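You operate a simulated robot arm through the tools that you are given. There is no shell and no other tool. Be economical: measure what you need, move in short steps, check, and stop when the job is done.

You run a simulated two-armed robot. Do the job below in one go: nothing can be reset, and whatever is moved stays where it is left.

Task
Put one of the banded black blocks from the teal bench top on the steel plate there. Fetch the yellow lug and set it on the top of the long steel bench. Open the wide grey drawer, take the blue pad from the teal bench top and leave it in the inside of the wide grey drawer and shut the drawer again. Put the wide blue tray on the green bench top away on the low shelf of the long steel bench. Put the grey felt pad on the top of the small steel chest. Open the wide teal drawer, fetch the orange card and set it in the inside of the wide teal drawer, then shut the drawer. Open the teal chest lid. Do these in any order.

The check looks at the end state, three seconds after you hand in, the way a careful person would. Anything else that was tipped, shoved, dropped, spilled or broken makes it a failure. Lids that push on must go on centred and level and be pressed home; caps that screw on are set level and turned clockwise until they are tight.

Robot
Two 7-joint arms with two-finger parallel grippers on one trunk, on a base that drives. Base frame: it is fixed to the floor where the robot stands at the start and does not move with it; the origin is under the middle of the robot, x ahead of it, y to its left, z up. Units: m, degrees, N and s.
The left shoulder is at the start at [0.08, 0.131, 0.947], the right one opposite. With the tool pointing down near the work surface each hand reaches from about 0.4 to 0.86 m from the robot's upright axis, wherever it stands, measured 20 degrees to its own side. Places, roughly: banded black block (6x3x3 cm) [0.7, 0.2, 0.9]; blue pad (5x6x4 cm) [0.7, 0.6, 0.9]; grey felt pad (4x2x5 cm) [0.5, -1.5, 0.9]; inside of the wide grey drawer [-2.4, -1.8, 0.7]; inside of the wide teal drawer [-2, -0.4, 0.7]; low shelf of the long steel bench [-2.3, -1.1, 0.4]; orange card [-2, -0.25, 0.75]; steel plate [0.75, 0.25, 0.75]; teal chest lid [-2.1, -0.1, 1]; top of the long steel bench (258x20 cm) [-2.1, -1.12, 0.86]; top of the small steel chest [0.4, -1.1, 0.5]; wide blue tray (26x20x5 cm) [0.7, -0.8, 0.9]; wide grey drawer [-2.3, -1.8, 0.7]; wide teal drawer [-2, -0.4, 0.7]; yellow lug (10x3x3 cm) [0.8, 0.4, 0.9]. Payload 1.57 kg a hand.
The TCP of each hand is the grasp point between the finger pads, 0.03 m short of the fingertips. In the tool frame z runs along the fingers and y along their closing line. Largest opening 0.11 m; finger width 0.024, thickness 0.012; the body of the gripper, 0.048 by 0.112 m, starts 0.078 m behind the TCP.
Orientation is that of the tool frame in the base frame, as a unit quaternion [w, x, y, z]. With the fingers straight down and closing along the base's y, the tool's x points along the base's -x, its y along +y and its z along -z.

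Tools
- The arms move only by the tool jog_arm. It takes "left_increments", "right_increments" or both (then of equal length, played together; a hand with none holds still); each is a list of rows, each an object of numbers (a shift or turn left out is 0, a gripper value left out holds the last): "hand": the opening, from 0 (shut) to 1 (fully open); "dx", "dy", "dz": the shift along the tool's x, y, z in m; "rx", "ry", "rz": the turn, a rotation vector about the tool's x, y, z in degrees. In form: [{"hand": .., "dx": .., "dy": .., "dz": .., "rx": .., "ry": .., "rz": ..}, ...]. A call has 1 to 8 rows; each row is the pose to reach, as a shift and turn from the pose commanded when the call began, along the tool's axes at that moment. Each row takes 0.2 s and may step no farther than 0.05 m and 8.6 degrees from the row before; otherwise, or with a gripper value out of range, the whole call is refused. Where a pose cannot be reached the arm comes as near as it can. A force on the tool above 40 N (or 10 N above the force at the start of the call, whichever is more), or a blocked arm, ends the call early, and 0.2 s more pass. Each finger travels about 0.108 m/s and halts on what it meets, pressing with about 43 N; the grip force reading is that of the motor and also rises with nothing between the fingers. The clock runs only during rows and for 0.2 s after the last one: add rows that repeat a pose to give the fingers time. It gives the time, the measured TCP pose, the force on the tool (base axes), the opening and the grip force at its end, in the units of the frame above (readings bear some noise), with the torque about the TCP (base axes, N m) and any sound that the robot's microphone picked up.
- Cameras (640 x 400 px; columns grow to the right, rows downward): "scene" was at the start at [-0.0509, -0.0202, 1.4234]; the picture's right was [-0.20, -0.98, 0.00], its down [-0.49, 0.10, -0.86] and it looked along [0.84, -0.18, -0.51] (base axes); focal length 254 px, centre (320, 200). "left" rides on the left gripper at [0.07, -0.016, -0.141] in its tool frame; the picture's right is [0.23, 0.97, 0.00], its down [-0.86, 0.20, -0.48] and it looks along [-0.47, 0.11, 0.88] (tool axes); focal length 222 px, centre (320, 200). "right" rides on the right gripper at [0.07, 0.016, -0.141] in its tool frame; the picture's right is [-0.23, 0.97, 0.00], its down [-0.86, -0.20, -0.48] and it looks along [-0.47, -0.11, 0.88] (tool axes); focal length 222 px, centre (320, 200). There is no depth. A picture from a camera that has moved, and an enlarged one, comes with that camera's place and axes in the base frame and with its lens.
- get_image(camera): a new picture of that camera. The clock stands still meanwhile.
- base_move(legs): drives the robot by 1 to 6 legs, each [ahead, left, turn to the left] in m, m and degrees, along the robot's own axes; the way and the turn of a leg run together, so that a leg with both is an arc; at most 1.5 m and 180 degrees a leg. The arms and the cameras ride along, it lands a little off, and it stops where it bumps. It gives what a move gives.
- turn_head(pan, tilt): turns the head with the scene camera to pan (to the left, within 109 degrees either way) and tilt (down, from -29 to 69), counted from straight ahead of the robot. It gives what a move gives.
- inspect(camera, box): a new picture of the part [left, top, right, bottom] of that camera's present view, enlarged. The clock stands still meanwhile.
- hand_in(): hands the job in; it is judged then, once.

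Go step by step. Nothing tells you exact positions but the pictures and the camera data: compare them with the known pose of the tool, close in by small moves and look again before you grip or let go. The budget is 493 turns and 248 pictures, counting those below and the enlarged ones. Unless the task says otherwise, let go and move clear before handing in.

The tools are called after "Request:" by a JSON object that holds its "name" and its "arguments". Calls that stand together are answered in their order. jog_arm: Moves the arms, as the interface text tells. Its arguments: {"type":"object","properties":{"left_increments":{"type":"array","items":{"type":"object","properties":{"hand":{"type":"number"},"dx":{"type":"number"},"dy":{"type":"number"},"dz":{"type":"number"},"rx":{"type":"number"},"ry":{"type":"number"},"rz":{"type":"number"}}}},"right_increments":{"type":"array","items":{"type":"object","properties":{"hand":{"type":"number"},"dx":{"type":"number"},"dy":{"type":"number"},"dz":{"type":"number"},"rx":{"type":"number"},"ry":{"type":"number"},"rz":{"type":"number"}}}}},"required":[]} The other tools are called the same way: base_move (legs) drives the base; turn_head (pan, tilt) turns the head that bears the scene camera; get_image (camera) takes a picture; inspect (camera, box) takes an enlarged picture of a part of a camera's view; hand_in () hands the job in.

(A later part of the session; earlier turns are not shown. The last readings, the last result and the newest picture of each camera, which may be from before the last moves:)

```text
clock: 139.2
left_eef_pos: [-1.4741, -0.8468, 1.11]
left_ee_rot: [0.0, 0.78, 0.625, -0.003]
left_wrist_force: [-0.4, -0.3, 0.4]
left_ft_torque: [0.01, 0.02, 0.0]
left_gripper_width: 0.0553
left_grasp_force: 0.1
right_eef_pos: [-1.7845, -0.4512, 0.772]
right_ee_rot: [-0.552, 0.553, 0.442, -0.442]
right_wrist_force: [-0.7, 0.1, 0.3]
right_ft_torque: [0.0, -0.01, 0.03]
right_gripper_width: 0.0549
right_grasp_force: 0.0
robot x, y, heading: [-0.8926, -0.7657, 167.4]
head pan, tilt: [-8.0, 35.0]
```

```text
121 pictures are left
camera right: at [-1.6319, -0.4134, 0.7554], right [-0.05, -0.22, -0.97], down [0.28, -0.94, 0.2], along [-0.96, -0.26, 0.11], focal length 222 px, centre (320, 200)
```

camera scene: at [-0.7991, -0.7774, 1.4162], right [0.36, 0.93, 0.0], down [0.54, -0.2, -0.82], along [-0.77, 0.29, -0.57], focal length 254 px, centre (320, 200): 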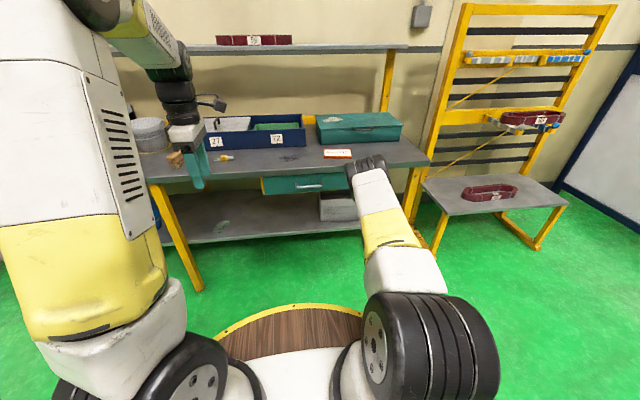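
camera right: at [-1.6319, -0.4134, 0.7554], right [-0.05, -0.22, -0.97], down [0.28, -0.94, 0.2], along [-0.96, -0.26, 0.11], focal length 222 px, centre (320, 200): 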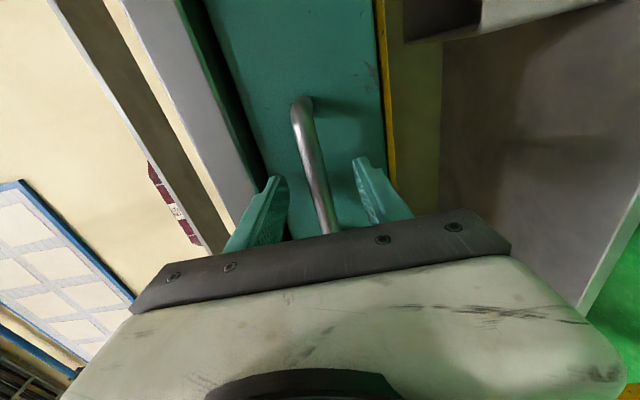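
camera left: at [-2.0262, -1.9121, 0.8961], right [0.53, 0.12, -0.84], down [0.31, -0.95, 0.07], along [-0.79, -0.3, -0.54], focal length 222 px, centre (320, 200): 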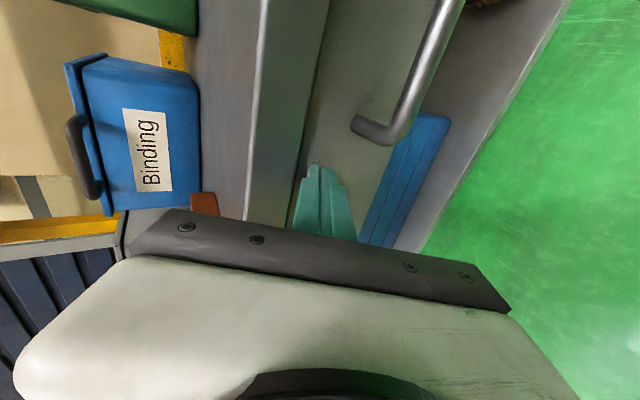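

Request:
{"name": "jog_arm", "arguments": {"right_increments": [{"dz": 0.012}, {"dz": 0.012, "hand": 0}, {"dz": 0.012, "hand": 0}, {"dz": 0.012, "hand": 0}]}}

Request:
{"name": "jog_arm", "arguments": {"right_increments": [{"dz": -0.02}, {"dz": -0.05}, {"dz": -0.09}, {"dz": -0.13}]}}

Request:
{"name": "get_image", "arguments": {"camera": "right"}}

Request:
{"name": "get_image", "arguments": {"camera": "scene"}}

```text
clock: 140.2
left_eef_pos: [-1.4741, -0.8466, 1.1108]
left_ee_rot: [0.0, 0.78, 0.626, -0.004]
left_wrist_force: [-0.2, -0.6, 0.2]
left_ft_torque: [-0.01, 0.0, -0.02]
left_gripper_width: 0.055
left_grasp_force: 0.0
right_eef_pos: [-1.7954, -0.449, 0.771]
right_ee_rot: [-0.551, 0.552, 0.443, -0.442]
right_wrist_force: [0.5, -1.9, -7.5]
right_ft_torque: [0.0, 0.07, 0.11]
right_gripper_width: 0.0139
right_grasp_force: 30.2
robot x, y, heading: [-0.8922, -0.7658, 167.0]
head pan, tilt: [-8.0, 35.0]
```

```text
clock: 141.2
left_eef_pos: [-1.4749, -0.8474, 1.1106]
left_ee_rot: [-0.001, 0.781, 0.625, -0.002]
left_wrist_force: [0.2, 1.4, -0.4]
left_ft_torque: [0.05, -0.03, -0.02]
left_gripper_width: 0.0551
left_grasp_force: 0.1
right_eef_pos: [-1.6687, -0.4789, 0.7696]
right_ee_rot: [-0.55, 0.552, 0.444, -0.443]
right_wrist_force: [-3.3, -11.3, -14.6]
right_ft_torque: [0.08, 0.18, -0.26]
right_gripper_width: 0.0136
right_grasp_force: 30.5
robot x, y, heading: [-0.8903, -0.7642, 167.1]
head pan, tilt: [-8.0, 35.0]
```

```text
120 pictures are left
camera right: at [-1.5158, -0.4412, 0.755], right [-0.05, -0.22, -0.97], down [0.28, -0.94, 0.2], along [-0.96, -0.27, 0.11], focal length 222 px, centre (320, 200)
```

right: 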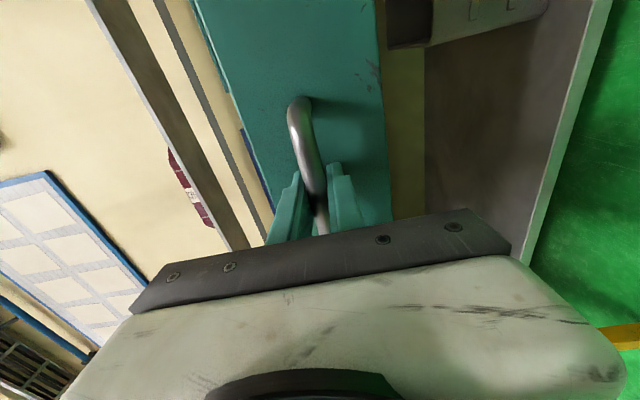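

```text
119 pictures are left
camera scene: at [-0.8381, -0.769, 1.4162], right [0.36, 0.93, 0.0], down [0.54, -0.2, -0.82], along [-0.77, 0.29, -0.57], focal length 254 px, centre (320, 200)
```

scene: 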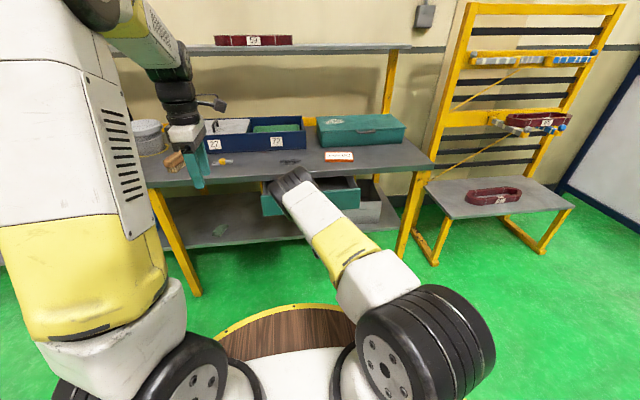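

Request:
{"name": "jog_arm", "arguments": {"right_increments": [{"dz": -0.04, "dx": -0.001, "dy": 0.002}, {"dz": -0.08, "dx": -0.002, "dy": 0.002}, {"dz": -0.1, "dx": -0.003, "dy": 0.002}, {"dz": -0.1, "dx": -0.003, "dy": 0.002, "hand": 0.5}, {"dz": -0.1, "dx": -0.003, "dy": 0.002, "hand": 0.5}, {"dz": -0.14, "dx": -0.003, "dy": 0.002}, {"dz": -0.18, "dx": -0.003, "dy": 0.002}]}}

Request:
{"name": "jog_arm", "arguments": {"right_increments": [{"rx": -8, "dx": 0.04, "dy": -0.03}, {"rx": -16, "dx": 0.08, "dy": -0.05}, {"rx": -24, "dx": 0.12, "dy": -0.08}, {"rx": -32, "dx": 0.15, "dy": -0.12}, {"rx": -40, "dx": 0.18, "dy": -0.16}, {"rx": -48, "dx": 0.2, "dy": -0.2}, {"rx": -56, "dx": 0.2, "dy": -0.24}, {"rx": -64, "dx": 0.2, "dy": -0.28}]}}

Request:
{"name": "jog_arm", "arguments": {"right_increments": [{"rx": -8}, {"rx": -16}, {"rx": -24}, {"rx": -26}]}}

Request:
{"name": "get_image", "arguments": {"camera": "scene"}}

```text
clock: 142.8
left_eef_pos: [-1.4754, -0.8464, 1.1108]
left_ee_rot: [0.0, 0.781, 0.625, -0.003]
left_wrist_force: [0.3, 0.2, -0.7]
left_ft_torque: [0.02, -0.03, -0.02]
left_gripper_width: 0.0548
left_grasp_force: 0.0
right_eef_pos: [-1.4932, -0.5184, 0.7714]
right_ee_rot: [-0.552, 0.552, 0.443, -0.442]
right_wrist_force: [0.0, -0.4, -0.1]
right_ft_torque: [0.02, -0.02, 0.02]
right_gripper_width: 0.055
right_grasp_force: 0.0
robot x, y, heading: [-0.8913, -0.7678, 167.0]
head pan, tilt: [-8.0, 35.0]
```

```text
clock: 144.6
left_eef_pos: [-1.4734, -0.8474, 1.1121]
left_ee_rot: [0.0, 0.781, 0.625, -0.004]
left_wrist_force: [0.8, -1.0, -0.5]
left_ft_torque: [-0.03, -0.01, -0.01]
left_gripper_width: 0.0551
left_grasp_force: 0.1
right_eef_pos: [-1.4506, -0.3235, 1.0495]
right_ee_rot: [-0.176, 0.761, 0.608, -0.141]
right_wrist_force: [-0.1, 0.8, -0.2]
right_ft_torque: [-0.04, 0.01, 0.02]
right_gripper_width: 0.055
right_grasp_force: 0.0
robot x, y, heading: [-0.8915, -0.7649, 166.9]
head pan, tilt: [-8.0, 35.0]
```

```text
clock: 145.6
left_eef_pos: [-1.4742, -0.8466, 1.1115]
left_ee_rot: [0.0, 0.781, 0.625, -0.004]
left_wrist_force: [1.3, 0.9, 0.3]
left_ft_torque: [0.01, 0.05, 0.01]
left_gripper_width: 0.0548
left_grasp_force: 0.0
right_eef_pos: [-1.4498, -0.3236, 1.0506]
right_ee_rot: [0.001, 0.781, 0.625, 0.001]
right_wrist_force: [-0.5, -0.3, -0.5]
right_ft_torque: [0.0, 0.02, 0.03]
right_gripper_width: 0.0549
right_grasp_force: 0.0
robot x, y, heading: [-0.8937, -0.7683, 167.3]
head pan, tilt: [-8.0, 35.0]
```

```text
118 pictures are left
camera scene: at [-0.8372, -0.7688, 1.4162], right [0.36, 0.93, 0.0], down [0.54, -0.2, -0.82], along [-0.77, 0.29, -0.57], focal length 254 px, centre (320, 200)
```

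scene: 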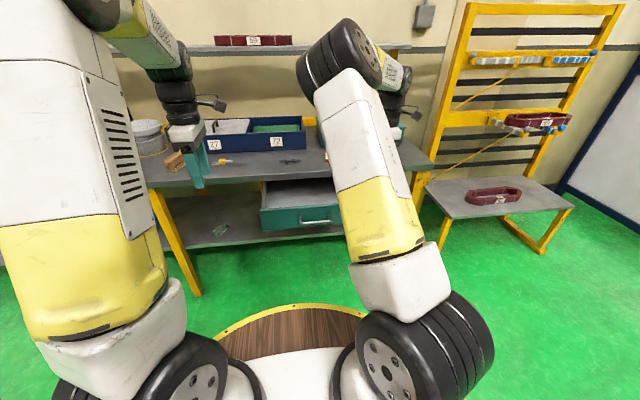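

Teal drawer is open. The orange card (about 13.5x8 cm) lies at about (-1.90,-0.27); I move the base closer, to the right.

Request:
{"name": "base_move", "arguments": {"legs": [[0, -0.16, 0], [0.31, 0, 0]]}}

Request:
{"name": "turn_head", "arguments": {"pan": -5, "tilt": 45}}

Request:
{"name": "get_image", "arguments": {"camera": "scene"}}

Request:
{"name": "get_image", "arguments": {"camera": "right"}}

```text
clock: 148.7
left_eef_pos: [-1.7397, -0.622, 1.1122]
left_ee_rot: [-0.001, 0.781, 0.624, -0.004]
left_wrist_force: [0.2, -1.3, -0.7]
left_ft_torque: [-0.01, -0.03, -0.04]
left_gripper_width: 0.0548
left_grasp_force: 0.0
right_eef_pos: [-1.7151, -0.0988, 1.0498]
right_ee_rot: [0.0, 0.78, 0.626, 0.0]
right_wrist_force: [-0.3, 0.8, -0.1]
right_ft_torque: [0.05, -0.01, 0.02]
right_gripper_width: 0.0551
right_grasp_force: 0.0
robot x, y, heading: [-1.1533, -0.5441, 167.0]
head pan, tilt: [-8.0, 35.0]
```

```text
clock: 149.4
left_eef_pos: [-1.7395, -0.6222, 1.1115]
left_ee_rot: [0.0, 0.781, 0.624, -0.003]
left_wrist_force: [0.9, -0.8, 0.3]
left_ft_torque: [-0.02, -0.01, 0.0]
left_gripper_width: 0.055
left_grasp_force: 0.1
right_eef_pos: [-1.7146, -0.099, 1.0499]
right_ee_rot: [0.0, 0.781, 0.625, 0.0]
right_wrist_force: [-0.3, -0.5, 0.2]
right_ft_torque: [0.03, -0.02, 0.0]
right_gripper_width: 0.0551
right_grasp_force: 0.1
robot x, y, heading: [-1.1568, -0.5397, 167.2]
head pan, tilt: [-5.0, 45.0]
```

```text
117 pictures are left
camera scene: at [-1.0969, -0.5504, 1.4014], right [0.31, 0.95, 0.0], down [0.67, -0.22, -0.71], along [-0.67, 0.22, -0.71], focal length 254 px, centre (320, 200)
```

scene: 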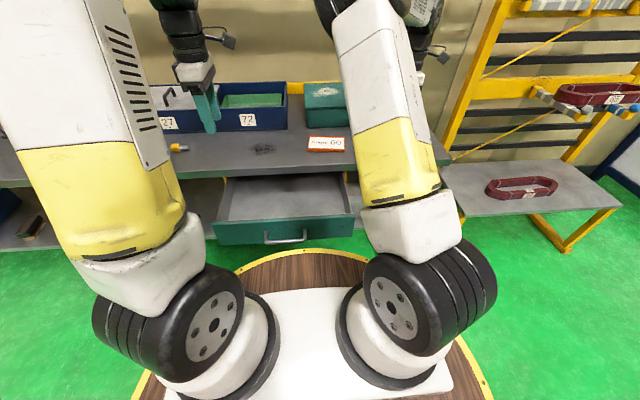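

```text
116 pictures are left
camera right: at [-1.6847, -0.0345, 1.1915], right [0.9, -0.43, 0.0], down [-0.38, -0.79, 0.48], along [-0.21, -0.43, -0.88], focal length 222 px, centre (320, 200)
```

right: 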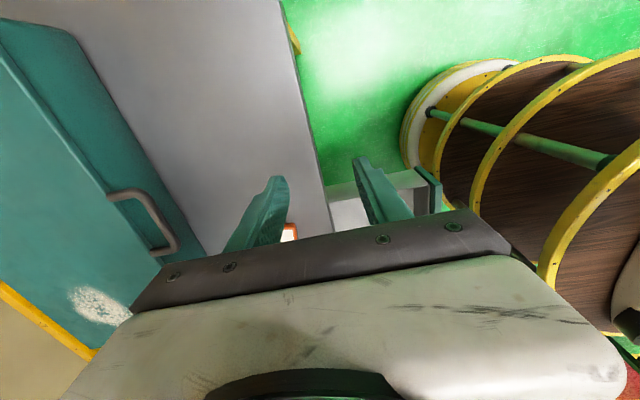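

Request:
{"name": "jog_arm", "arguments": {"right_increments": [{"dx": -0.034, "dy": -0.0215, "hand": 1.0}, {"dx": -0.068, "dy": -0.043}, {"dx": -0.102, "dy": -0.064}, {"dx": -0.136, "dy": -0.086}, {"dx": -0.17, "dy": -0.107}, {"dx": -0.204, "dy": -0.1285}]}}

Request:
{"name": "get_image", "arguments": {"camera": "right"}}

Request:
{"name": "inspect", "arguments": {"camera": "scene", "box": [240, 80, 400, 180]}}

```text
clock: 150.8
left_eef_pos: [-1.7393, -0.6217, 1.112]
left_ee_rot: [0.0, 0.781, 0.624, -0.004]
left_wrist_force: [0.3, 0.3, 0.8]
left_ft_torque: [0.0, 0.06, 0.01]
left_gripper_width: 0.0552
left_grasp_force: 0.0
right_eef_pos: [-1.8854, -0.2713, 1.049]
right_ee_rot: [0.001, 0.781, 0.625, 0.0]
right_wrist_force: [0.3, -0.3, 0.1]
right_ft_torque: [-0.01, 0.03, -0.01]
right_gripper_width: 0.1102
right_grasp_force: 0.0
robot x, y, heading: [-1.1562, -0.5453, 167.0]
head pan, tilt: [-5.0, 45.0]
```

```text
115 pictures are left
camera right: at [-1.8553, -0.2064, 1.1899], right [0.9, -0.44, 0.0], down [-0.38, -0.79, 0.48], along [-0.21, -0.43, -0.88], focal length 222 px, centre (320, 200)
```

right: 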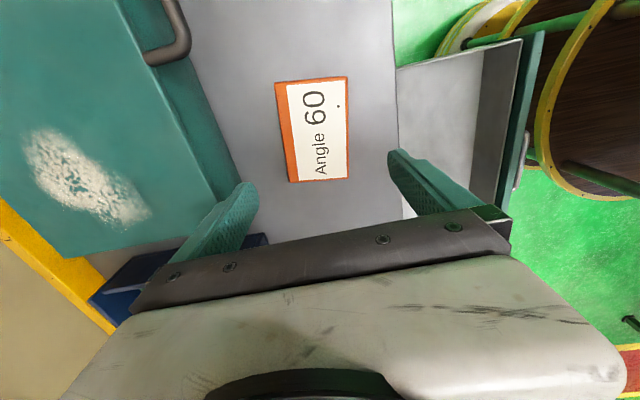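

```text
4.00 times, centred on (320, 130) of scene
camera zoom: at [-1.0966, -0.5503, 1.4014], right [0.31, 0.95, 0.0], down [0.67, -0.22, -0.71], along [-0.67, 0.22, -0.71], focal length 1015 px, centre (320, 480)
```

zoom: 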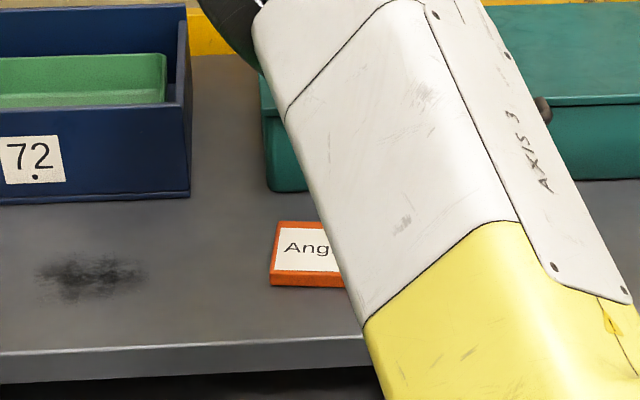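

Request:
{"name": "jog_arm", "arguments": {"right_increments": [{"dx": 0.008, "dy": -0.0055, "rz": 4.5, "dz": 0.03}, {"dx": 0.008, "dy": -0.0055, "rz": 8.7, "dz": 0.06}, {"dx": 0.008, "dy": -0.0055, "rz": 8.7, "dz": 0.1}]}}

Request:
{"name": "get_image", "arguments": {"camera": "right"}}

```text
clock: 151.6
left_eef_pos: [-1.7393, -0.622, 1.1107]
left_ee_rot: [0.0, 0.781, 0.624, -0.004]
left_wrist_force: [0.2, 0.0, 1.2]
left_ft_torque: [0.01, -0.02, -0.03]
left_gripper_width: 0.0549
left_grasp_force: 0.0
right_eef_pos: [-1.8885, -0.2602, 0.9471]
right_ee_rot: [0.0, 0.826, 0.564, 0.001]
right_wrist_force: [0.2, -0.7, 0.0]
right_ft_torque: [-0.02, -0.04, -0.05]
right_gripper_width: 0.1102
right_grasp_force: 0.0
robot x, y, heading: [-1.1546, -0.5429, 167.2]
head pan, tilt: [-5.0, 45.0]
```

```text
113 pictures are left
camera right: at [-1.8486, -0.2024, 1.0894], right [0.82, -0.57, 0.0], down [-0.5, -0.72, 0.48], along [-0.27, -0.39, -0.88], focal length 222 px, centre (320, 200)
```

right: 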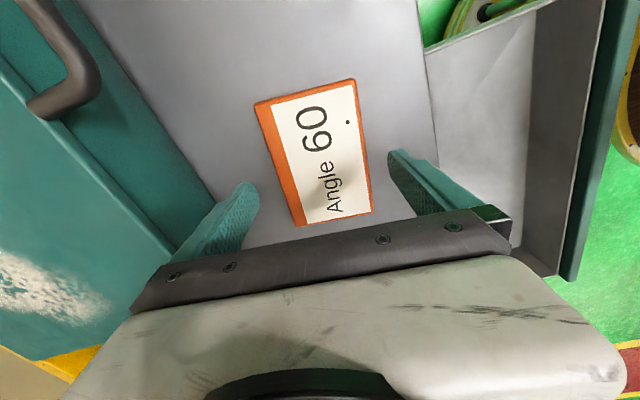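

Request:
{"name": "jog_arm", "arguments": {"right_increments": [{"dx": -0.004, "rz": 1, "dz": 0.03}, {"dx": -0.004, "rz": 1, "dz": 0.05}]}}

Request:
{"name": "get_image", "arguments": {"camera": "right"}}

```text
clock: 152.2
left_eef_pos: [-1.7382, -0.6212, 1.1111]
left_ee_rot: [0.0, 0.781, 0.624, -0.003]
left_wrist_force: [0.1, 0.1, 0.0]
left_ft_torque: [0.01, 0.01, 0.03]
left_gripper_width: 0.0551
left_grasp_force: 0.1
right_eef_pos: [-1.8887, -0.2654, 0.8999]
right_ee_rot: [-0.001, 0.83, 0.557, 0.001]
right_wrist_force: [-0.1, 0.5, 0.4]
right_ft_torque: [-0.03, 0.01, 0.0]
right_gripper_width: 0.1098
right_grasp_force: 0.1
robot x, y, heading: [-1.156, -0.5441, 167.3]
head pan, tilt: [-5.0, 45.0]
```

```text
112 pictures are left
camera right: at [-1.8485, -0.208, 1.0407], right [0.81, -0.58, 0.0], down [-0.51, -0.72, 0.48], along [-0.28, -0.39, -0.88], focal length 222 px, centre (320, 200)
```

right: 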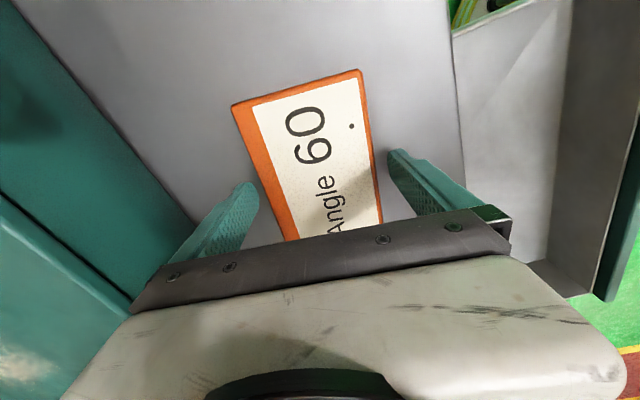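

Request:
{"name": "jog_arm", "arguments": {"right_increments": [{"dz": 0.005}, {"dz": 0.005, "hand": 0}, {"dz": 0.005, "hand": 0}, {"dz": 0.005, "hand": 0}]}}

Request:
{"name": "jog_arm", "arguments": {"right_increments": [{"dz": -0.02}, {"dz": -0.06}]}}

Request:
{"name": "get_image", "arguments": {"camera": "right"}}

```text
clock: 153.2
left_eef_pos: [-1.739, -0.6221, 1.1117]
left_ee_rot: [0.0, 0.781, 0.625, -0.004]
left_wrist_force: [0.0, 0.8, 0.4]
left_ft_torque: [-0.01, 0.0, 0.0]
left_gripper_width: 0.0547
left_grasp_force: 0.1
right_eef_pos: [-1.8895, -0.265, 0.8936]
right_ee_rot: [-0.001, 0.83, 0.558, 0.0]
right_wrist_force: [0.2, 0.4, -0.7]
right_ft_torque: [-0.04, 0.03, 0.0]
right_gripper_width: 0.0931
right_grasp_force: 43.4
robot x, y, heading: [-1.1551, -0.5418, 167.5]
head pan, tilt: [-5.0, 45.0]
```

```text
clock: 153.8
left_eef_pos: [-1.7385, -0.6222, 1.1108]
left_ee_rot: [0.001, 0.78, 0.625, -0.004]
left_wrist_force: [-0.1, -0.1, -0.9]
left_ft_torque: [0.01, -0.02, -0.02]
left_gripper_width: 0.0549
left_grasp_force: 0.0
right_eef_pos: [-1.8902, -0.265, 0.9551]
right_ee_rot: [0.001, 0.83, 0.557, 0.0]
right_wrist_force: [-0.5, 0.9, -1.5]
right_ft_torque: [-0.02, -0.03, 0.03]
right_gripper_width: 0.0933
right_grasp_force: 42.8
robot x, y, heading: [-1.1542, -0.5419, 167.2]
head pan, tilt: [-5.0, 45.0]
```

```text
111 pictures are left
camera right: at [-1.8498, -0.2066, 1.0966], right [0.81, -0.58, 0.0], down [-0.51, -0.71, 0.48], along [-0.28, -0.39, -0.88], focal length 222 px, centre (320, 200)
```

right: 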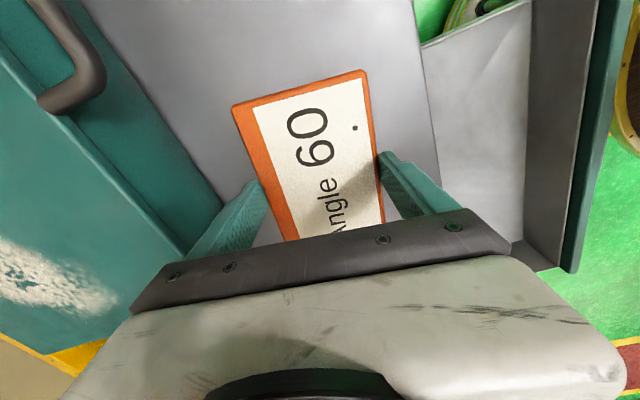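

Card is held. I lift it, move the left hand out of the way, and bring the card over the drawer at about (-1.703,-0.472).

Request:
{"name": "jog_arm", "arguments": {"left_increments": [{"dx": -0.04}, {"dx": -0.08}, {"dx": -0.12}, {"dx": -0.16}, {"dx": -0.2}, {"dx": -0.22, "dy": 0.04}], "right_increments": [{"dz": -0.04}, {"dz": -0.08}, {"dz": -0.1}, {"dz": -0.1}, {"dz": -0.1}, {"dz": -0.1}]}}

Request:
{"name": "jog_arm", "arguments": {"right_increments": [{"dx": -0.018, "dy": 0.036}, {"dx": -0.036, "dy": 0.072, "rz": -3}, {"dx": -0.054, "dy": 0.108, "rz": -6}, {"dx": -0.072, "dy": 0.144, "rz": -9.7}, {"dx": -0.09, "dy": 0.18, "rz": -9.7}, {"dx": -0.108, "dy": 0.216, "rz": -9.7}, {"dx": -0.121, "dy": 0.2514, "rz": -9.7}, {"dx": -0.121, "dy": 0.2514, "rz": -9.7, "dz": 0.05}]}}

Request:
{"name": "get_image", "arguments": {"camera": "right"}}

Request:
{"name": "get_image", "arguments": {"camera": "scene"}}

```text
clock: 155.2
left_eef_pos: [-1.7504, -0.8446, 1.1116]
left_ee_rot: [-0.001, 0.781, 0.625, -0.003]
left_wrist_force: [-0.3, 0.6, -0.1]
left_ft_torque: [0.03, -0.04, 0.01]
left_gripper_width: 0.055
left_grasp_force: 0.1
right_eef_pos: [-1.8915, -0.265, 1.057]
right_ee_rot: [0.001, 0.831, 0.557, 0.0]
right_wrist_force: [-1.1, 0.2, -0.4]
right_ft_torque: [-0.04, -0.03, -0.02]
right_gripper_width: 0.0929
right_grasp_force: 43.2
robot x, y, heading: [-1.1573, -0.539, 167.1]
head pan, tilt: [-5.0, 45.0]
```

```text
clock: 157.0
left_eef_pos: [-1.7459, -0.8553, 1.1082]
left_ee_rot: [0.002, 0.774, 0.633, -0.002]
left_wrist_force: [0.7, 0.0, 0.1]
left_ft_torque: [0.01, -0.01, -0.01]
left_gripper_width: 0.0552
left_grasp_force: 0.0
right_eef_pos: [-1.705, -0.4687, 1.0182]
right_ee_rot: [0.006, 0.783, 0.621, -0.016]
right_wrist_force: [-0.2, -0.4, -0.7]
right_ft_torque: [-0.01, 0.03, -0.01]
right_gripper_width: 0.0932
right_grasp_force: 43.1
robot x, y, heading: [-1.156, -0.5431, 166.7]
head pan, tilt: [-5.0, 45.0]
```

```text
110 pictures are left
camera right: at [-1.6722, -0.401, 1.1571], right [0.9, -0.44, 0.0], down [-0.38, -0.77, 0.51], along [-0.23, -0.45, -0.86], focal length 222 px, centre (320, 200)
```

right: 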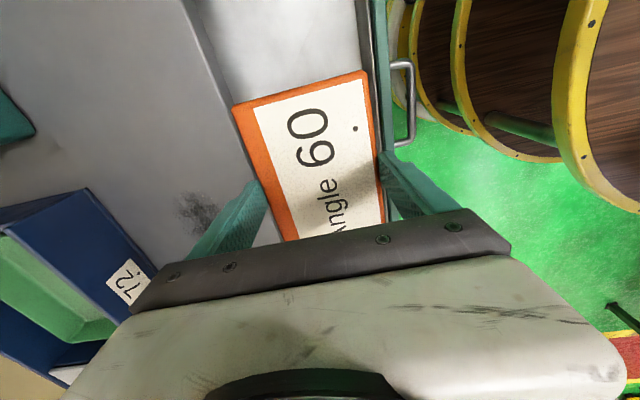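

```text
109 pictures are left
camera scene: at [-1.0966, -0.5504, 1.4014], right [0.31, 0.95, 0.0], down [0.67, -0.22, -0.71], along [-0.67, 0.22, -0.71], focal length 254 px, centre (320, 200)
```

scene: 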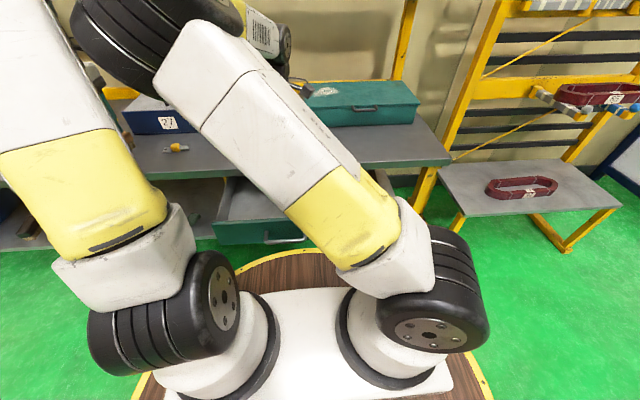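

The arms' elbows touch; I move the left hand farther left first.

Request:
{"name": "jog_arm", "arguments": {"left_increments": [{"dx": -0.04}, {"dx": -0.08, "dy": 0.01}, {"dx": -0.12, "dy": 0.02}, {"dx": -0.16, "dy": 0.03}]}}

Request:
{"name": "get_image", "arguments": {"camera": "scene"}}

```text
clock: 158.0
left_eef_pos: [-1.7562, -1.0057, 1.1131]
left_ee_rot: [-0.001, 0.782, 0.623, -0.003]
left_wrist_force: [0.3, 0.5, 0.5]
left_ft_torque: [-0.02, 0.0, 0.01]
left_gripper_width: 0.0552
left_grasp_force: 0.0
right_eef_pos: [-1.7021, -0.4721, 1.0074]
right_ee_rot: [0.001, 0.781, 0.625, 0.001]
right_wrist_force: [-0.1, 0.3, -1.0]
right_ft_torque: [-0.01, -0.02, -0.02]
right_gripper_width: 0.0931
right_grasp_force: 42.8
robot x, y, heading: [-1.1554, -0.5427, 167.0]
head pan, tilt: [-5.0, 45.0]
```

```text
108 pictures are left
camera scene: at [-1.0968, -0.5502, 1.4014], right [0.31, 0.95, 0.0], down [0.67, -0.22, -0.71], along [-0.67, 0.22, -0.71], focal length 254 px, centre (320, 200)
```

scene: 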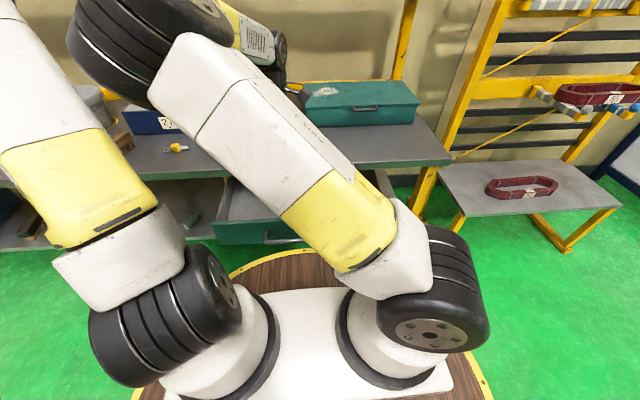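

Request:
{"name": "jog_arm", "arguments": {"right_increments": [{"dz": 0.04}, {"dz": 0.08}, {"dz": 0.12}, {"dz": 0.15}]}}

Request:
{"name": "get_image", "arguments": {"camera": "right"}}

Request:
{"name": "inspect", "arguments": {"camera": "scene", "box": [200, 150, 340, 250]}}

```text
clock: 159.0
left_eef_pos: [-1.7553, -1.0076, 1.1125]
left_ee_rot: [-0.002, 0.781, 0.625, -0.003]
left_wrist_force: [0.4, -0.4, 0.1]
left_ft_torque: [-0.01, 0.01, -0.02]
left_gripper_width: 0.055
left_grasp_force: 0.1
right_eef_pos: [-1.7031, -0.4728, 0.8548]
right_ee_rot: [0.0, 0.78, 0.625, 0.0]
right_wrist_force: [-0.5, -0.5, -1.7]
right_ft_torque: [-0.01, 0.01, -0.03]
right_gripper_width: 0.0932
right_grasp_force: 42.8
robot x, y, heading: [-1.1584, -0.5451, 167.1]
head pan, tilt: [-5.0, 45.0]
```

```text
107 pictures are left
camera right: at [-1.6732, -0.4087, 0.9964], right [0.9, -0.43, 0.0], down [-0.38, -0.79, 0.48], along [-0.21, -0.43, -0.88], focal length 222 px, centre (320, 200)
```

right: 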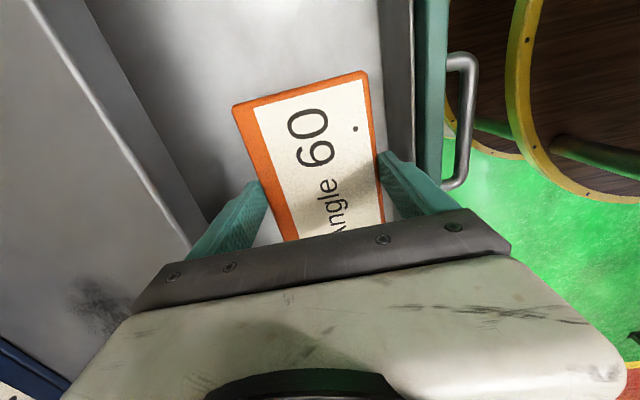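

```text
4.00 times, centred on (270, 200) of scene
camera zoom: at [-1.0967, -0.5506, 1.4014], right [0.31, 0.95, 0.0], down [0.67, -0.22, -0.71], along [-0.67, 0.22, -0.71], focal length 1015 px, centre (520, 200)
```

zoom: 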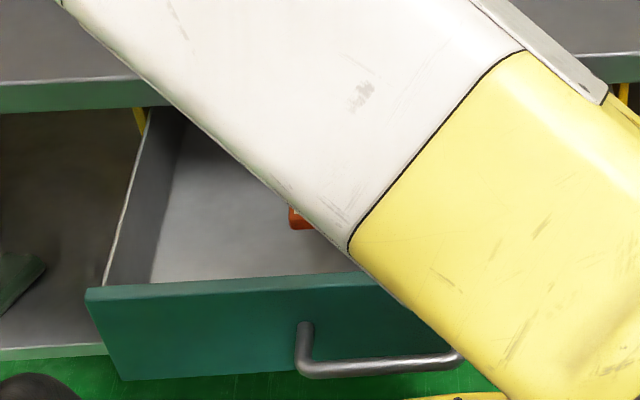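

Request:
{"name": "jog_arm", "arguments": {"right_increments": [{"dz": 0.04}, {"dz": 0.07}, {"dz": 0.085}]}}

Request:
{"name": "get_image", "arguments": {"camera": "right"}}

```text
clock: 159.8
left_eef_pos: [-1.7556, -1.0069, 1.1113]
left_ee_rot: [-0.002, 0.781, 0.625, -0.003]
left_wrist_force: [0.1, -0.5, 0.8]
left_ft_torque: [0.02, 0.03, 0.01]
left_gripper_width: 0.0549
left_grasp_force: 0.0
right_eef_pos: [-1.7032, -0.4726, 0.7702]
right_ee_rot: [0.0, 0.78, 0.625, -0.001]
right_wrist_force: [0.2, 0.6, -0.9]
right_ft_torque: [0.02, 0.0, 0.0]
right_gripper_width: 0.0931
right_grasp_force: 43.2
robot x, y, heading: [-1.1558, -0.5414, 167.1]
head pan, tilt: [-5.0, 45.0]
```

```text
105 pictures are left
camera right: at [-1.6736, -0.408, 0.912], right [0.9, -0.43, 0.0], down [-0.38, -0.79, 0.48], along [-0.21, -0.43, -0.88], focal length 222 px, centre (320, 200)
```

right: 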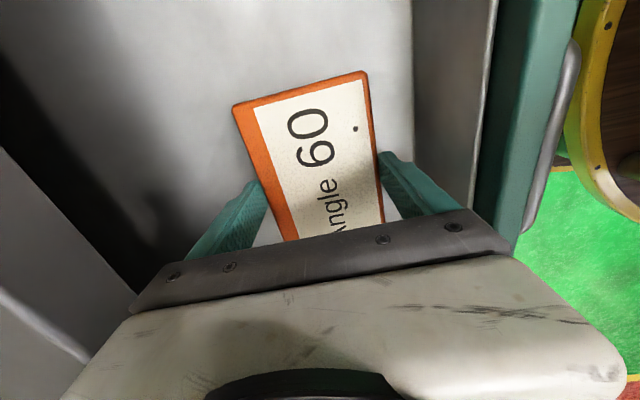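

Request:
{"name": "jog_arm", "arguments": {"right_increments": [{"dz": 0.005}, {"dz": 0.009}, {"dz": 0.012}]}}

```text
clock: 160.6
left_eef_pos: [-1.7559, -1.0068, 1.1112]
left_ee_rot: [-0.001, 0.781, 0.625, -0.003]
left_wrist_force: [-0.2, -0.3, 0.2]
left_ft_torque: [0.0, 0.01, 0.01]
left_gripper_width: 0.0547
left_grasp_force: 0.1
right_eef_pos: [-1.7035, -0.471, 0.7584]
right_ee_rot: [0.0, 0.781, 0.625, 0.0]
right_wrist_force: [0.0, 0.1, -1.7]
right_ft_torque: [-0.02, -0.01, 0.0]
right_gripper_width: 0.0934
right_grasp_force: 43.2
robot x, y, heading: [-1.1567, -0.5438, 167.1]
head pan, tilt: [-5.0, 45.0]
```

Request:
{"name": "jog_arm", "arguments": {"right_increments": [{"dz": 0.002}, {"dz": 0.004}, {"dz": 0.006}]}}

```text
clock: 161.4
left_eef_pos: [-1.7541, -1.0067, 1.1127]
left_ee_rot: [-0.001, 0.781, 0.625, -0.004]
left_wrist_force: [-0.2, 0.5, -0.8]
left_ft_torque: [-0.01, -0.01, -0.02]
left_gripper_width: 0.0552
left_grasp_force: 0.0
right_eef_pos: [-1.7052, -0.4711, 0.7541]
right_ee_rot: [-0.002, 0.781, 0.625, -0.001]
right_wrist_force: [-0.8, 1.4, 33.9]
right_ft_torque: [0.0, 0.0, 0.27]
right_gripper_width: 0.0933
right_grasp_force: 43.2
robot x, y, heading: [-1.1552, -0.5444, 167.2]
head pan, tilt: [-5.0, 45.0]
```

Contact with the floor; ease up, release and lift.

Request:
{"name": "jog_arm", "arguments": {"right_increments": [{"dz": -0.002}, {"dz": -0.003, "hand": 1.0}, {"dz": -0.003, "hand": 1.0}]}}

Request:
{"name": "jog_arm", "arguments": {"right_increments": [{"dz": -0.03}, {"dz": -0.07}, {"dz": -0.12}, {"dz": -0.17}, {"dz": -0.22}, {"dz": -0.27}, {"dz": -0.31}]}}

Request:
{"name": "get_image", "arguments": {"camera": "right"}}

```text
clock: 162.2
left_eef_pos: [-1.7555, -1.0066, 1.113]
left_ee_rot: [-0.001, 0.781, 0.624, -0.003]
left_wrist_force: [-0.5, 0.6, 0.5]
left_ft_torque: [0.01, -0.01, -0.01]
left_gripper_width: 0.0552
left_grasp_force: 0.2
right_eef_pos: [-1.7038, -0.4714, 0.7555]
right_ee_rot: [0.001, 0.781, 0.625, 0.0]
right_wrist_force: [-0.5, 0.5, 0.4]
right_ft_torque: [0.02, -0.02, 0.01]
right_gripper_width: 0.1098
right_grasp_force: 0.0
robot x, y, heading: [-1.1552, -0.5435, 166.8]
head pan, tilt: [-5.0, 45.0]
```

```text
clock: 163.8
left_eef_pos: [-1.7555, -1.0076, 1.1117]
left_ee_rot: [-0.001, 0.781, 0.625, -0.002]
left_wrist_force: [-0.3, 0.2, -0.1]
left_ft_torque: [0.0, -0.03, 0.02]
left_gripper_width: 0.0551
left_grasp_force: 0.0
right_eef_pos: [-1.7019, -0.4724, 1.0638]
right_ee_rot: [0.0, 0.781, 0.625, 0.0]
right_wrist_force: [-1.0, -0.7, -0.2]
right_ft_torque: [0.01, -0.02, 0.0]
right_gripper_width: 0.11
right_grasp_force: 0.1
robot x, y, heading: [-1.1552, -0.5399, 167.2]
head pan, tilt: [-5.0, 45.0]
```

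```text
104 pictures are left
camera right: at [-1.6717, -0.4075, 1.2055], right [0.9, -0.43, 0.0], down [-0.38, -0.79, 0.48], along [-0.21, -0.43, -0.88], focal length 222 px, centre (320, 200)
```

right: 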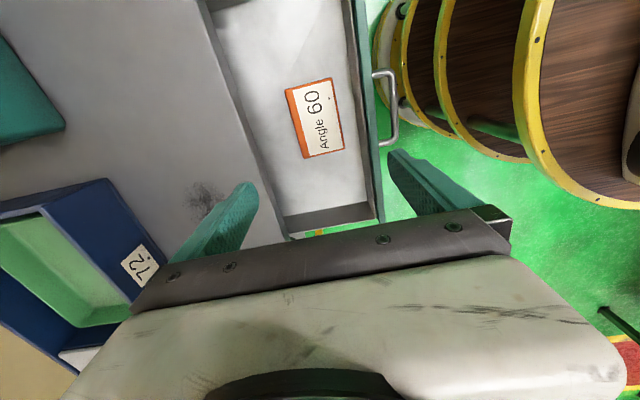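

Card lies in the drawer. I back off and pitch the right hand to push the drawer shut.

Request:
{"name": "base_move", "arguments": {"legs": [[-0.45, 0, 0]]}}

Request:
{"name": "jog_arm", "arguments": {"right_increments": [{"rx": 7.5, "dx": 0.014, "dy": -0.03, "dz": 0.03, "hand": 0}, {"rx": 15, "dx": 0.028, "dy": -0.06, "dz": 0.06}, {"rx": 22.5, "dx": 0.043, "dy": -0.09, "dz": 0.09}, {"rx": 30, "dx": 0.058, "dy": -0.12, "dz": 0.12}, {"rx": 37.5, "dx": 0.072, "dy": -0.15, "dz": 0.15}, {"rx": 45, "dx": 0.087, "dy": -0.18, "dz": 0.18}, {"rx": 52.5, "dx": 0.101, "dy": -0.21, "dz": 0.215}, {"rx": 60, "dx": 0.115, "dy": -0.24, "dz": 0.25}]}}

Request:
{"name": "get_image", "arguments": {"camera": "right"}}

Request:
{"name": "get_image", "arguments": {"camera": "scene"}}

```text
clock: 166.5
left_eef_pos: [-1.3143, -1.1088, 1.1115]
left_ee_rot: [-0.001, 0.78, 0.626, -0.003]
left_wrist_force: [0.2, 0.2, -1.1]
left_ft_torque: [-0.02, 0.02, 0.05]
left_gripper_width: 0.0551
left_grasp_force: 0.1
right_eef_pos: [-1.2627, -0.5729, 1.0641]
right_ee_rot: [0.0, 0.78, 0.626, 0.0]
right_wrist_force: [-0.3, -0.7, -0.5]
right_ft_torque: [0.0, 0.04, -0.03]
right_gripper_width: 0.1099
right_grasp_force: 0.0
robot x, y, heading: [-0.7165, -0.6452, 167.3]
head pan, tilt: [-5.0, 45.0]
```

```text
clock: 168.3
left_eef_pos: [-1.3155, -1.1091, 1.1132]
left_ee_rot: [-0.002, 0.78, 0.626, -0.004]
left_wrist_force: [0.6, -0.6, 0.5]
left_ft_torque: [0.0, 0.05, -0.06]
left_gripper_width: 0.0551
left_grasp_force: 0.1
right_eef_pos: [-1.4728, -0.409, 0.8157]
right_ee_rot: [-0.391, 0.674, 0.543, -0.314]
right_wrist_force: [0.7, -0.3, 0.1]
right_ft_torque: [-0.04, -0.01, 0.0]
right_gripper_width: 0.0
right_grasp_force: 21.3
robot x, y, heading: [-0.7162, -0.6401, 167.2]
head pan, tilt: [-5.0, 45.0]
```

```text
103 pictures are left
camera right: at [-1.3319, -0.3687, 0.8718], right [0.43, -0.32, -0.84], down [0.12, -0.9, 0.41], along [-0.9, -0.28, -0.34], focal length 222 px, centre (320, 200)
```

right: 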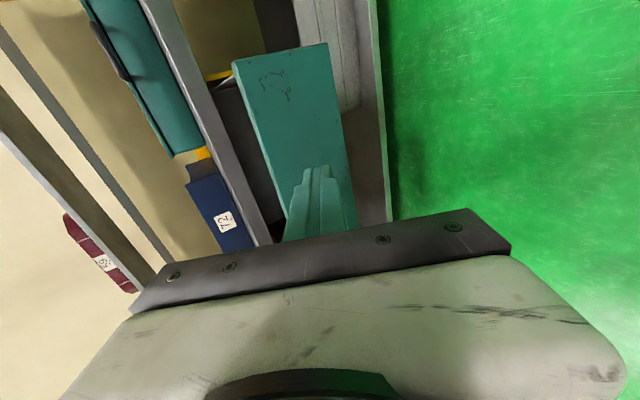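

```text
102 pictures are left
camera scene: at [-0.6573, -0.65, 1.4014], right [0.3, 0.95, 0.0], down [0.67, -0.21, -0.71], along [-0.67, 0.21, -0.71], focal length 254 px, centre (320, 200)
```

scene: 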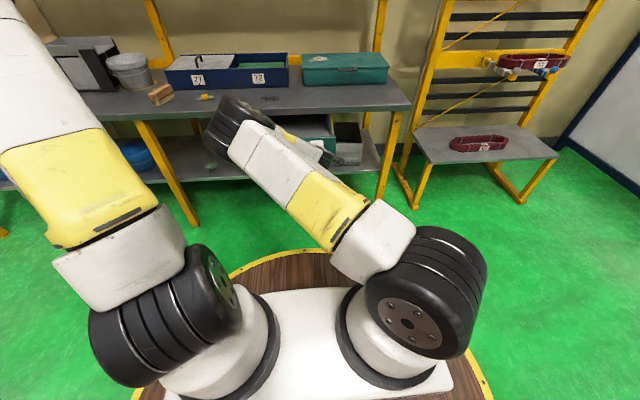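

Request:
{"name": "jog_arm", "arguments": {"right_increments": [{"dz": 0.035, "dy": -0.02}, {"dz": 0.07, "dy": -0.04}, {"dz": 0.104, "dy": -0.06}, {"dz": 0.13, "dy": -0.075}]}}

Request:
{"name": "get_image", "arguments": {"camera": "right"}}

```text
clock: 169.3
left_eef_pos: [-1.3149, -1.1093, 1.1121]
left_ee_rot: [-0.002, 0.78, 0.626, -0.003]
left_wrist_force: [0.3, 0.0, -0.6]
left_ft_torque: [0.03, -0.02, 0.01]
left_gripper_width: 0.0551
left_grasp_force: 0.1
right_eef_pos: [-1.6218, -0.3776, 0.8141]
right_ee_rot: [-0.389, 0.675, 0.542, -0.314]
right_wrist_force: [-0.2, 0.2, 0.4]
right_ft_torque: [-0.01, 0.0, -0.05]
right_gripper_width: 0.0
right_grasp_force: 21.2
robot x, y, heading: [-0.7198, -0.6433, 167.4]
head pan, tilt: [-5.0, 45.0]
```

```text
101 pictures are left
camera right: at [-1.4798, -0.3373, 0.8706], right [0.43, -0.33, -0.84], down [0.12, -0.9, 0.41], along [-0.9, -0.28, -0.35], focal length 222 px, centre (320, 200)
```

right: 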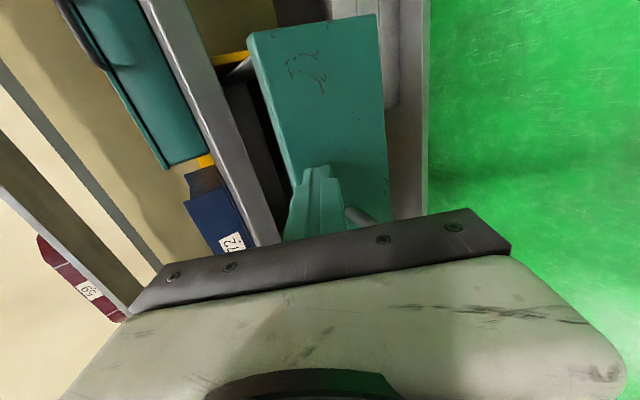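

Request:
{"name": "base_move", "arguments": {"legs": [[0.12, 0, 0]]}}

Request:
{"name": "jog_arm", "arguments": {"right_increments": [{"dz": 0.01, "dy": -0.006}, {"dz": 0.02, "dy": -0.0115}, {"dz": 0.03, "dy": -0.0173}, {"dz": 0.04, "dy": -0.023}, {"dz": 0.05, "dy": -0.029}]}}

Request:
{"name": "get_image", "arguments": {"camera": "right"}}

```text
clock: 170.6
left_eef_pos: [-1.4337, -1.083, 1.1128]
left_ee_rot: [0.0, 0.779, 0.626, -0.003]
left_wrist_force: [-0.7, 0.7, 0.0]
left_ft_torque: [0.0, -0.05, -0.01]
left_gripper_width: 0.0551
left_grasp_force: 0.1
right_eef_pos: [-1.7377, -0.3518, 0.814]
right_ee_rot: [-0.39, 0.675, 0.542, -0.313]
right_wrist_force: [-0.8, 0.9, -0.9]
right_ft_torque: [0.01, -0.04, 0.02]
right_gripper_width: 0.0
right_grasp_force: 20.9
robot x, y, heading: [-0.8347, -0.6131, 167.5]
head pan, tilt: [-5.0, 45.0]
```

```text
clock: 171.4
left_eef_pos: [-1.4323, -1.0822, 1.1133]
left_ee_rot: [-0.002, 0.779, 0.626, -0.003]
left_wrist_force: [0.3, 0.1, 0.5]
left_ft_torque: [0.0, -0.03, 0.03]
left_gripper_width: 0.0551
left_grasp_force: 0.1
right_eef_pos: [-1.7708, -0.3452, 0.8139]
right_ee_rot: [-0.389, 0.676, 0.543, -0.312]
right_wrist_force: [15.9, -4.6, 7.3]
right_ft_torque: [0.08, 0.07, -0.14]
right_gripper_width: 0.0002
right_grasp_force: 21.2
robot x, y, heading: [-0.8358, -0.615, 166.9]
head pan, tilt: [-5.0, 45.0]
stopped in row 4 (right hand): the force on the tool passed its limit at 46 N (the readings are from after the stop); the commanded pose is now the measured one
```

```text
100 pictures are left
camera right: at [-1.6289, -0.3043, 0.8704], right [0.43, -0.33, -0.84], down [0.12, -0.9, 0.41], along [-0.9, -0.28, -0.35], focal length 222 px, centre (320, 200)
```

right: 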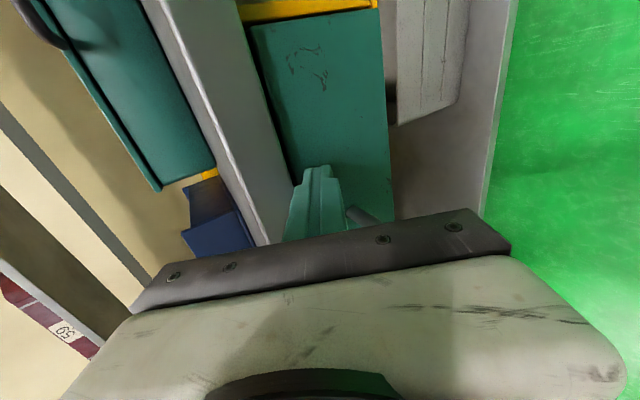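

Drawer is shut against its stop. I withdraw and raise the right hand, then look at the chest.

Request:
{"name": "jog_arm", "arguments": {"right_increments": [{"dz": -0.04, "dy": 0.023}, {"dz": -0.08, "dy": 0.046}, {"dz": -0.12, "dy": 0.069}]}}

Request:
{"name": "jog_arm", "arguments": {"right_increments": [{"rx": -7.5, "dy": -0.03}, {"rx": -15, "dy": -0.06}, {"rx": -22.5, "dy": -0.09}, {"rx": -30, "dy": -0.12}, {"rx": -37.5, "dy": -0.15, "dz": -0.03}, {"rx": -45, "dy": -0.18, "dz": -0.06}, {"rx": -52.5, "dy": -0.21, "dz": -0.09}, {"rx": -60, "dy": -0.24, "dz": -0.1}]}}

Request:
{"name": "turn_head", "arguments": {"pan": -15, "tilt": 25}}

Request:
{"name": "get_image", "arguments": {"camera": "scene"}}

```text
clock: 172.2
left_eef_pos: [-1.432, -1.0829, 1.1119]
left_ee_rot: [-0.001, 0.78, 0.626, -0.003]
left_wrist_force: [-0.4, -0.2, 0.5]
left_ft_torque: [0.02, -0.02, -0.02]
left_gripper_width: 0.0551
left_grasp_force: 0.0
right_eef_pos: [-1.6366, -0.3729, 0.8149]
right_ee_rot: [-0.389, 0.676, 0.542, -0.313]
right_wrist_force: [-0.1, -0.6, -0.3]
right_ft_torque: [-0.01, 0.03, 0.02]
right_gripper_width: 0.0002
right_grasp_force: 21.5
robot x, y, heading: [-0.8348, -0.6169, 167.4]
head pan, tilt: [-5.0, 45.0]
```

```text
clock: 174.0
left_eef_pos: [-1.4317, -1.0829, 1.1115]
left_ee_rot: [0.0, 0.78, 0.626, -0.004]
left_wrist_force: [-0.9, 0.1, 0.1]
left_ft_torque: [0.02, -0.04, 0.02]
left_gripper_width: 0.055
left_grasp_force: 0.2
right_eef_pos: [-1.6002, -0.366, 1.0456]
right_ee_rot: [-0.015, 0.779, 0.626, -0.013]
right_wrist_force: [-0.2, -0.7, -0.8]
right_ft_torque: [-0.02, 0.02, 0.01]
right_gripper_width: 0.0
right_grasp_force: 21.5
right hand out of reach, approached as far as the arm can: row 6, 7, 8
robot x, y, heading: [-0.8332, -0.6161, 167.4]
head pan, tilt: [-5.0, 45.0]
```

```text
clock: 174.8
left_eef_pos: [-1.4324, -1.0823, 1.1123]
left_ee_rot: [-0.001, 0.78, 0.626, -0.003]
left_wrist_force: [0.0, 0.0, 0.5]
left_ft_torque: [0.02, 0.01, -0.01]
left_gripper_width: 0.055
left_grasp_force: 0.0
right_eef_pos: [-1.5992, -0.3664, 1.0438]
right_ee_rot: [-0.016, 0.779, 0.626, -0.014]
right_wrist_force: [-0.5, -0.3, -0.7]
right_ft_torque: [0.01, -0.01, 0.0]
right_gripper_width: 0.0002
right_grasp_force: 21.5
robot x, y, heading: [-0.8313, -0.6179, 167.2]
head pan, tilt: [-15.0, 25.0]
```

```text
99 pictures are left
camera scene: at [-0.779, -0.6055, 1.4319], right [0.46, 0.89, 0.0], down [0.38, -0.2, -0.91], along [-0.8, 0.42, -0.42], focal length 254 px, centre (320, 200)
```

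scene: 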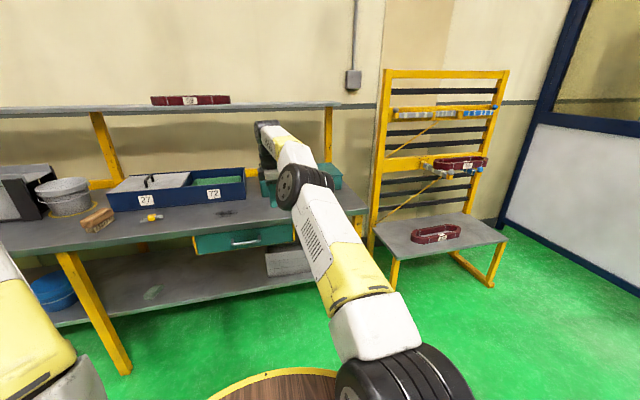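

Request:
{"name": "base_move", "arguments": {"legs": [[0.15, -0.18, 0]]}}

Request:
{"name": "jog_arm", "arguments": {"right_increments": [{"dx": 0.03, "dy": 0.03, "rx": -1.8}, {"dx": 0.06, "dy": 0.06, "rx": -1.8}, {"dx": 0.1, "dy": 0.09, "rx": -1.8}, {"dx": 0.14, "dy": 0.11, "rx": -1.8}, {"dx": 0.18, "dy": 0.12, "rx": -1.8}]}}

Request:
{"name": "turn_head", "arguments": {"pan": -8, "tilt": 30}}

Request:
{"name": "get_image", "arguments": {"camera": "scene"}}

Request:
{"name": "inspect", "arguments": {"camera": "scene", "box": [220, 90, 380, 210]}}

Request:
{"name": "get_image", "arguments": {"camera": "right"}}

```text
clock: 176.6
left_eef_pos: [-1.5378, -0.8691, 1.1115]
left_ee_rot: [-0.001, 0.78, 0.625, -0.003]
left_wrist_force: [-1.0, 0.8, -0.3]
left_ft_torque: [0.01, -0.03, 0.01]
left_gripper_width: 0.055
left_grasp_force: 0.1
right_eef_pos: [-1.705, -0.1512, 1.0455]
right_ee_rot: [-0.015, 0.78, 0.626, -0.012]
right_wrist_force: [0.8, -0.3, -0.4]
right_ft_torque: [-0.03, 0.02, -0.01]
right_gripper_width: 0.0
right_grasp_force: 21.3
robot x, y, heading: [-0.9412, -0.4057, 167.3]
head pan, tilt: [-15.0, 25.0]
```

```text
clock: 177.8
left_eef_pos: [-1.5369, -0.8698, 1.1124]
left_ee_rot: [-0.001, 0.78, 0.626, -0.003]
left_wrist_force: [0.3, -0.9, -0.3]
left_ft_torque: [0.02, 0.01, -0.02]
left_gripper_width: 0.0551
left_grasp_force: 0.1
right_eef_pos: [-1.5506, -0.0038, 1.0414]
right_ee_rot: [-0.002, 0.78, 0.626, -0.003]
right_wrist_force: [-0.1, -0.9, -0.1]
right_ft_torque: [0.01, 0.02, -0.01]
right_gripper_width: 0.0003
right_grasp_force: 21.9
robot x, y, heading: [-0.9408, -0.4031, 167.1]
head pan, tilt: [-15.0, 25.0]
```

```text
clock: 178.5
left_eef_pos: [-1.5378, -0.8691, 1.1128]
left_ee_rot: [-0.001, 0.78, 0.626, -0.003]
left_wrist_force: [0.1, -0.3, 1.5]
left_ft_torque: [0.0, 0.02, 0.0]
left_gripper_width: 0.055
left_grasp_force: 0.2
right_eef_pos: [-1.5503, -0.0017, 1.0408]
right_ee_rot: [-0.003, 0.78, 0.626, -0.003]
right_wrist_force: [0.5, -0.3, 0.4]
right_ft_torque: [0.03, 0.02, 0.0]
right_gripper_width: 0.0002
right_grasp_force: 21.3
robot x, y, heading: [-0.94, -0.4042, 167.1]
head pan, tilt: [-8.0, 30.0]
```

```text
98 pictures are left
camera scene: at [-0.8866, -0.4038, 1.424], right [0.35, 0.94, 0.0], down [0.47, -0.18, -0.87], along [-0.81, 0.31, -0.5], focal length 254 px, centre (320, 200)
```

scene: 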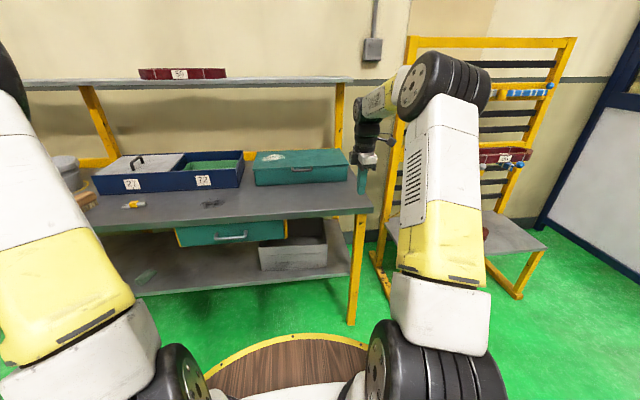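

```text
3.33 times, centred on (300, 150) of scene
camera zoom: at [-0.8866, -0.4038, 1.424], right [0.35, 0.94, 0.0], down [0.47, -0.18, -0.87], along [-0.81, 0.31, -0.5], focal length 846 px, centre (387, 367)
```

zoom: 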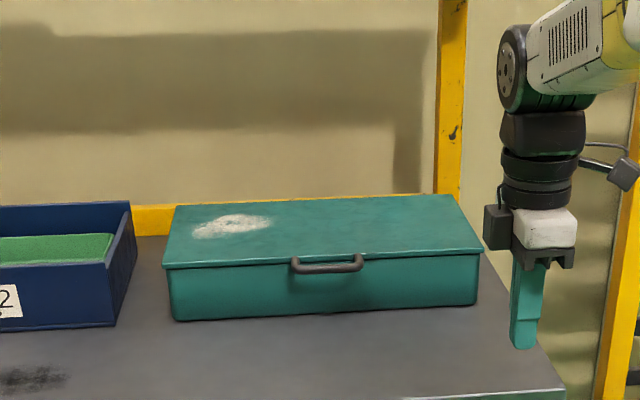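

```text
96 pictures are left
camera right: at [-1.5191, 0.0617, 1.1829], right [0.9, -0.43, -0.01], down [-0.38, -0.79, 0.48], along [-0.21, -0.43, -0.88], focal length 222 px, centre (320, 200)
```

right: 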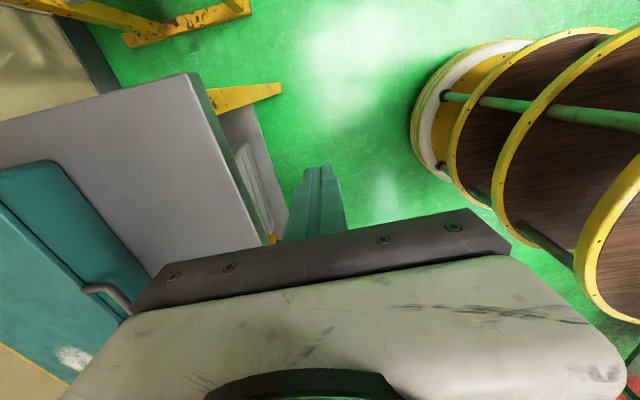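

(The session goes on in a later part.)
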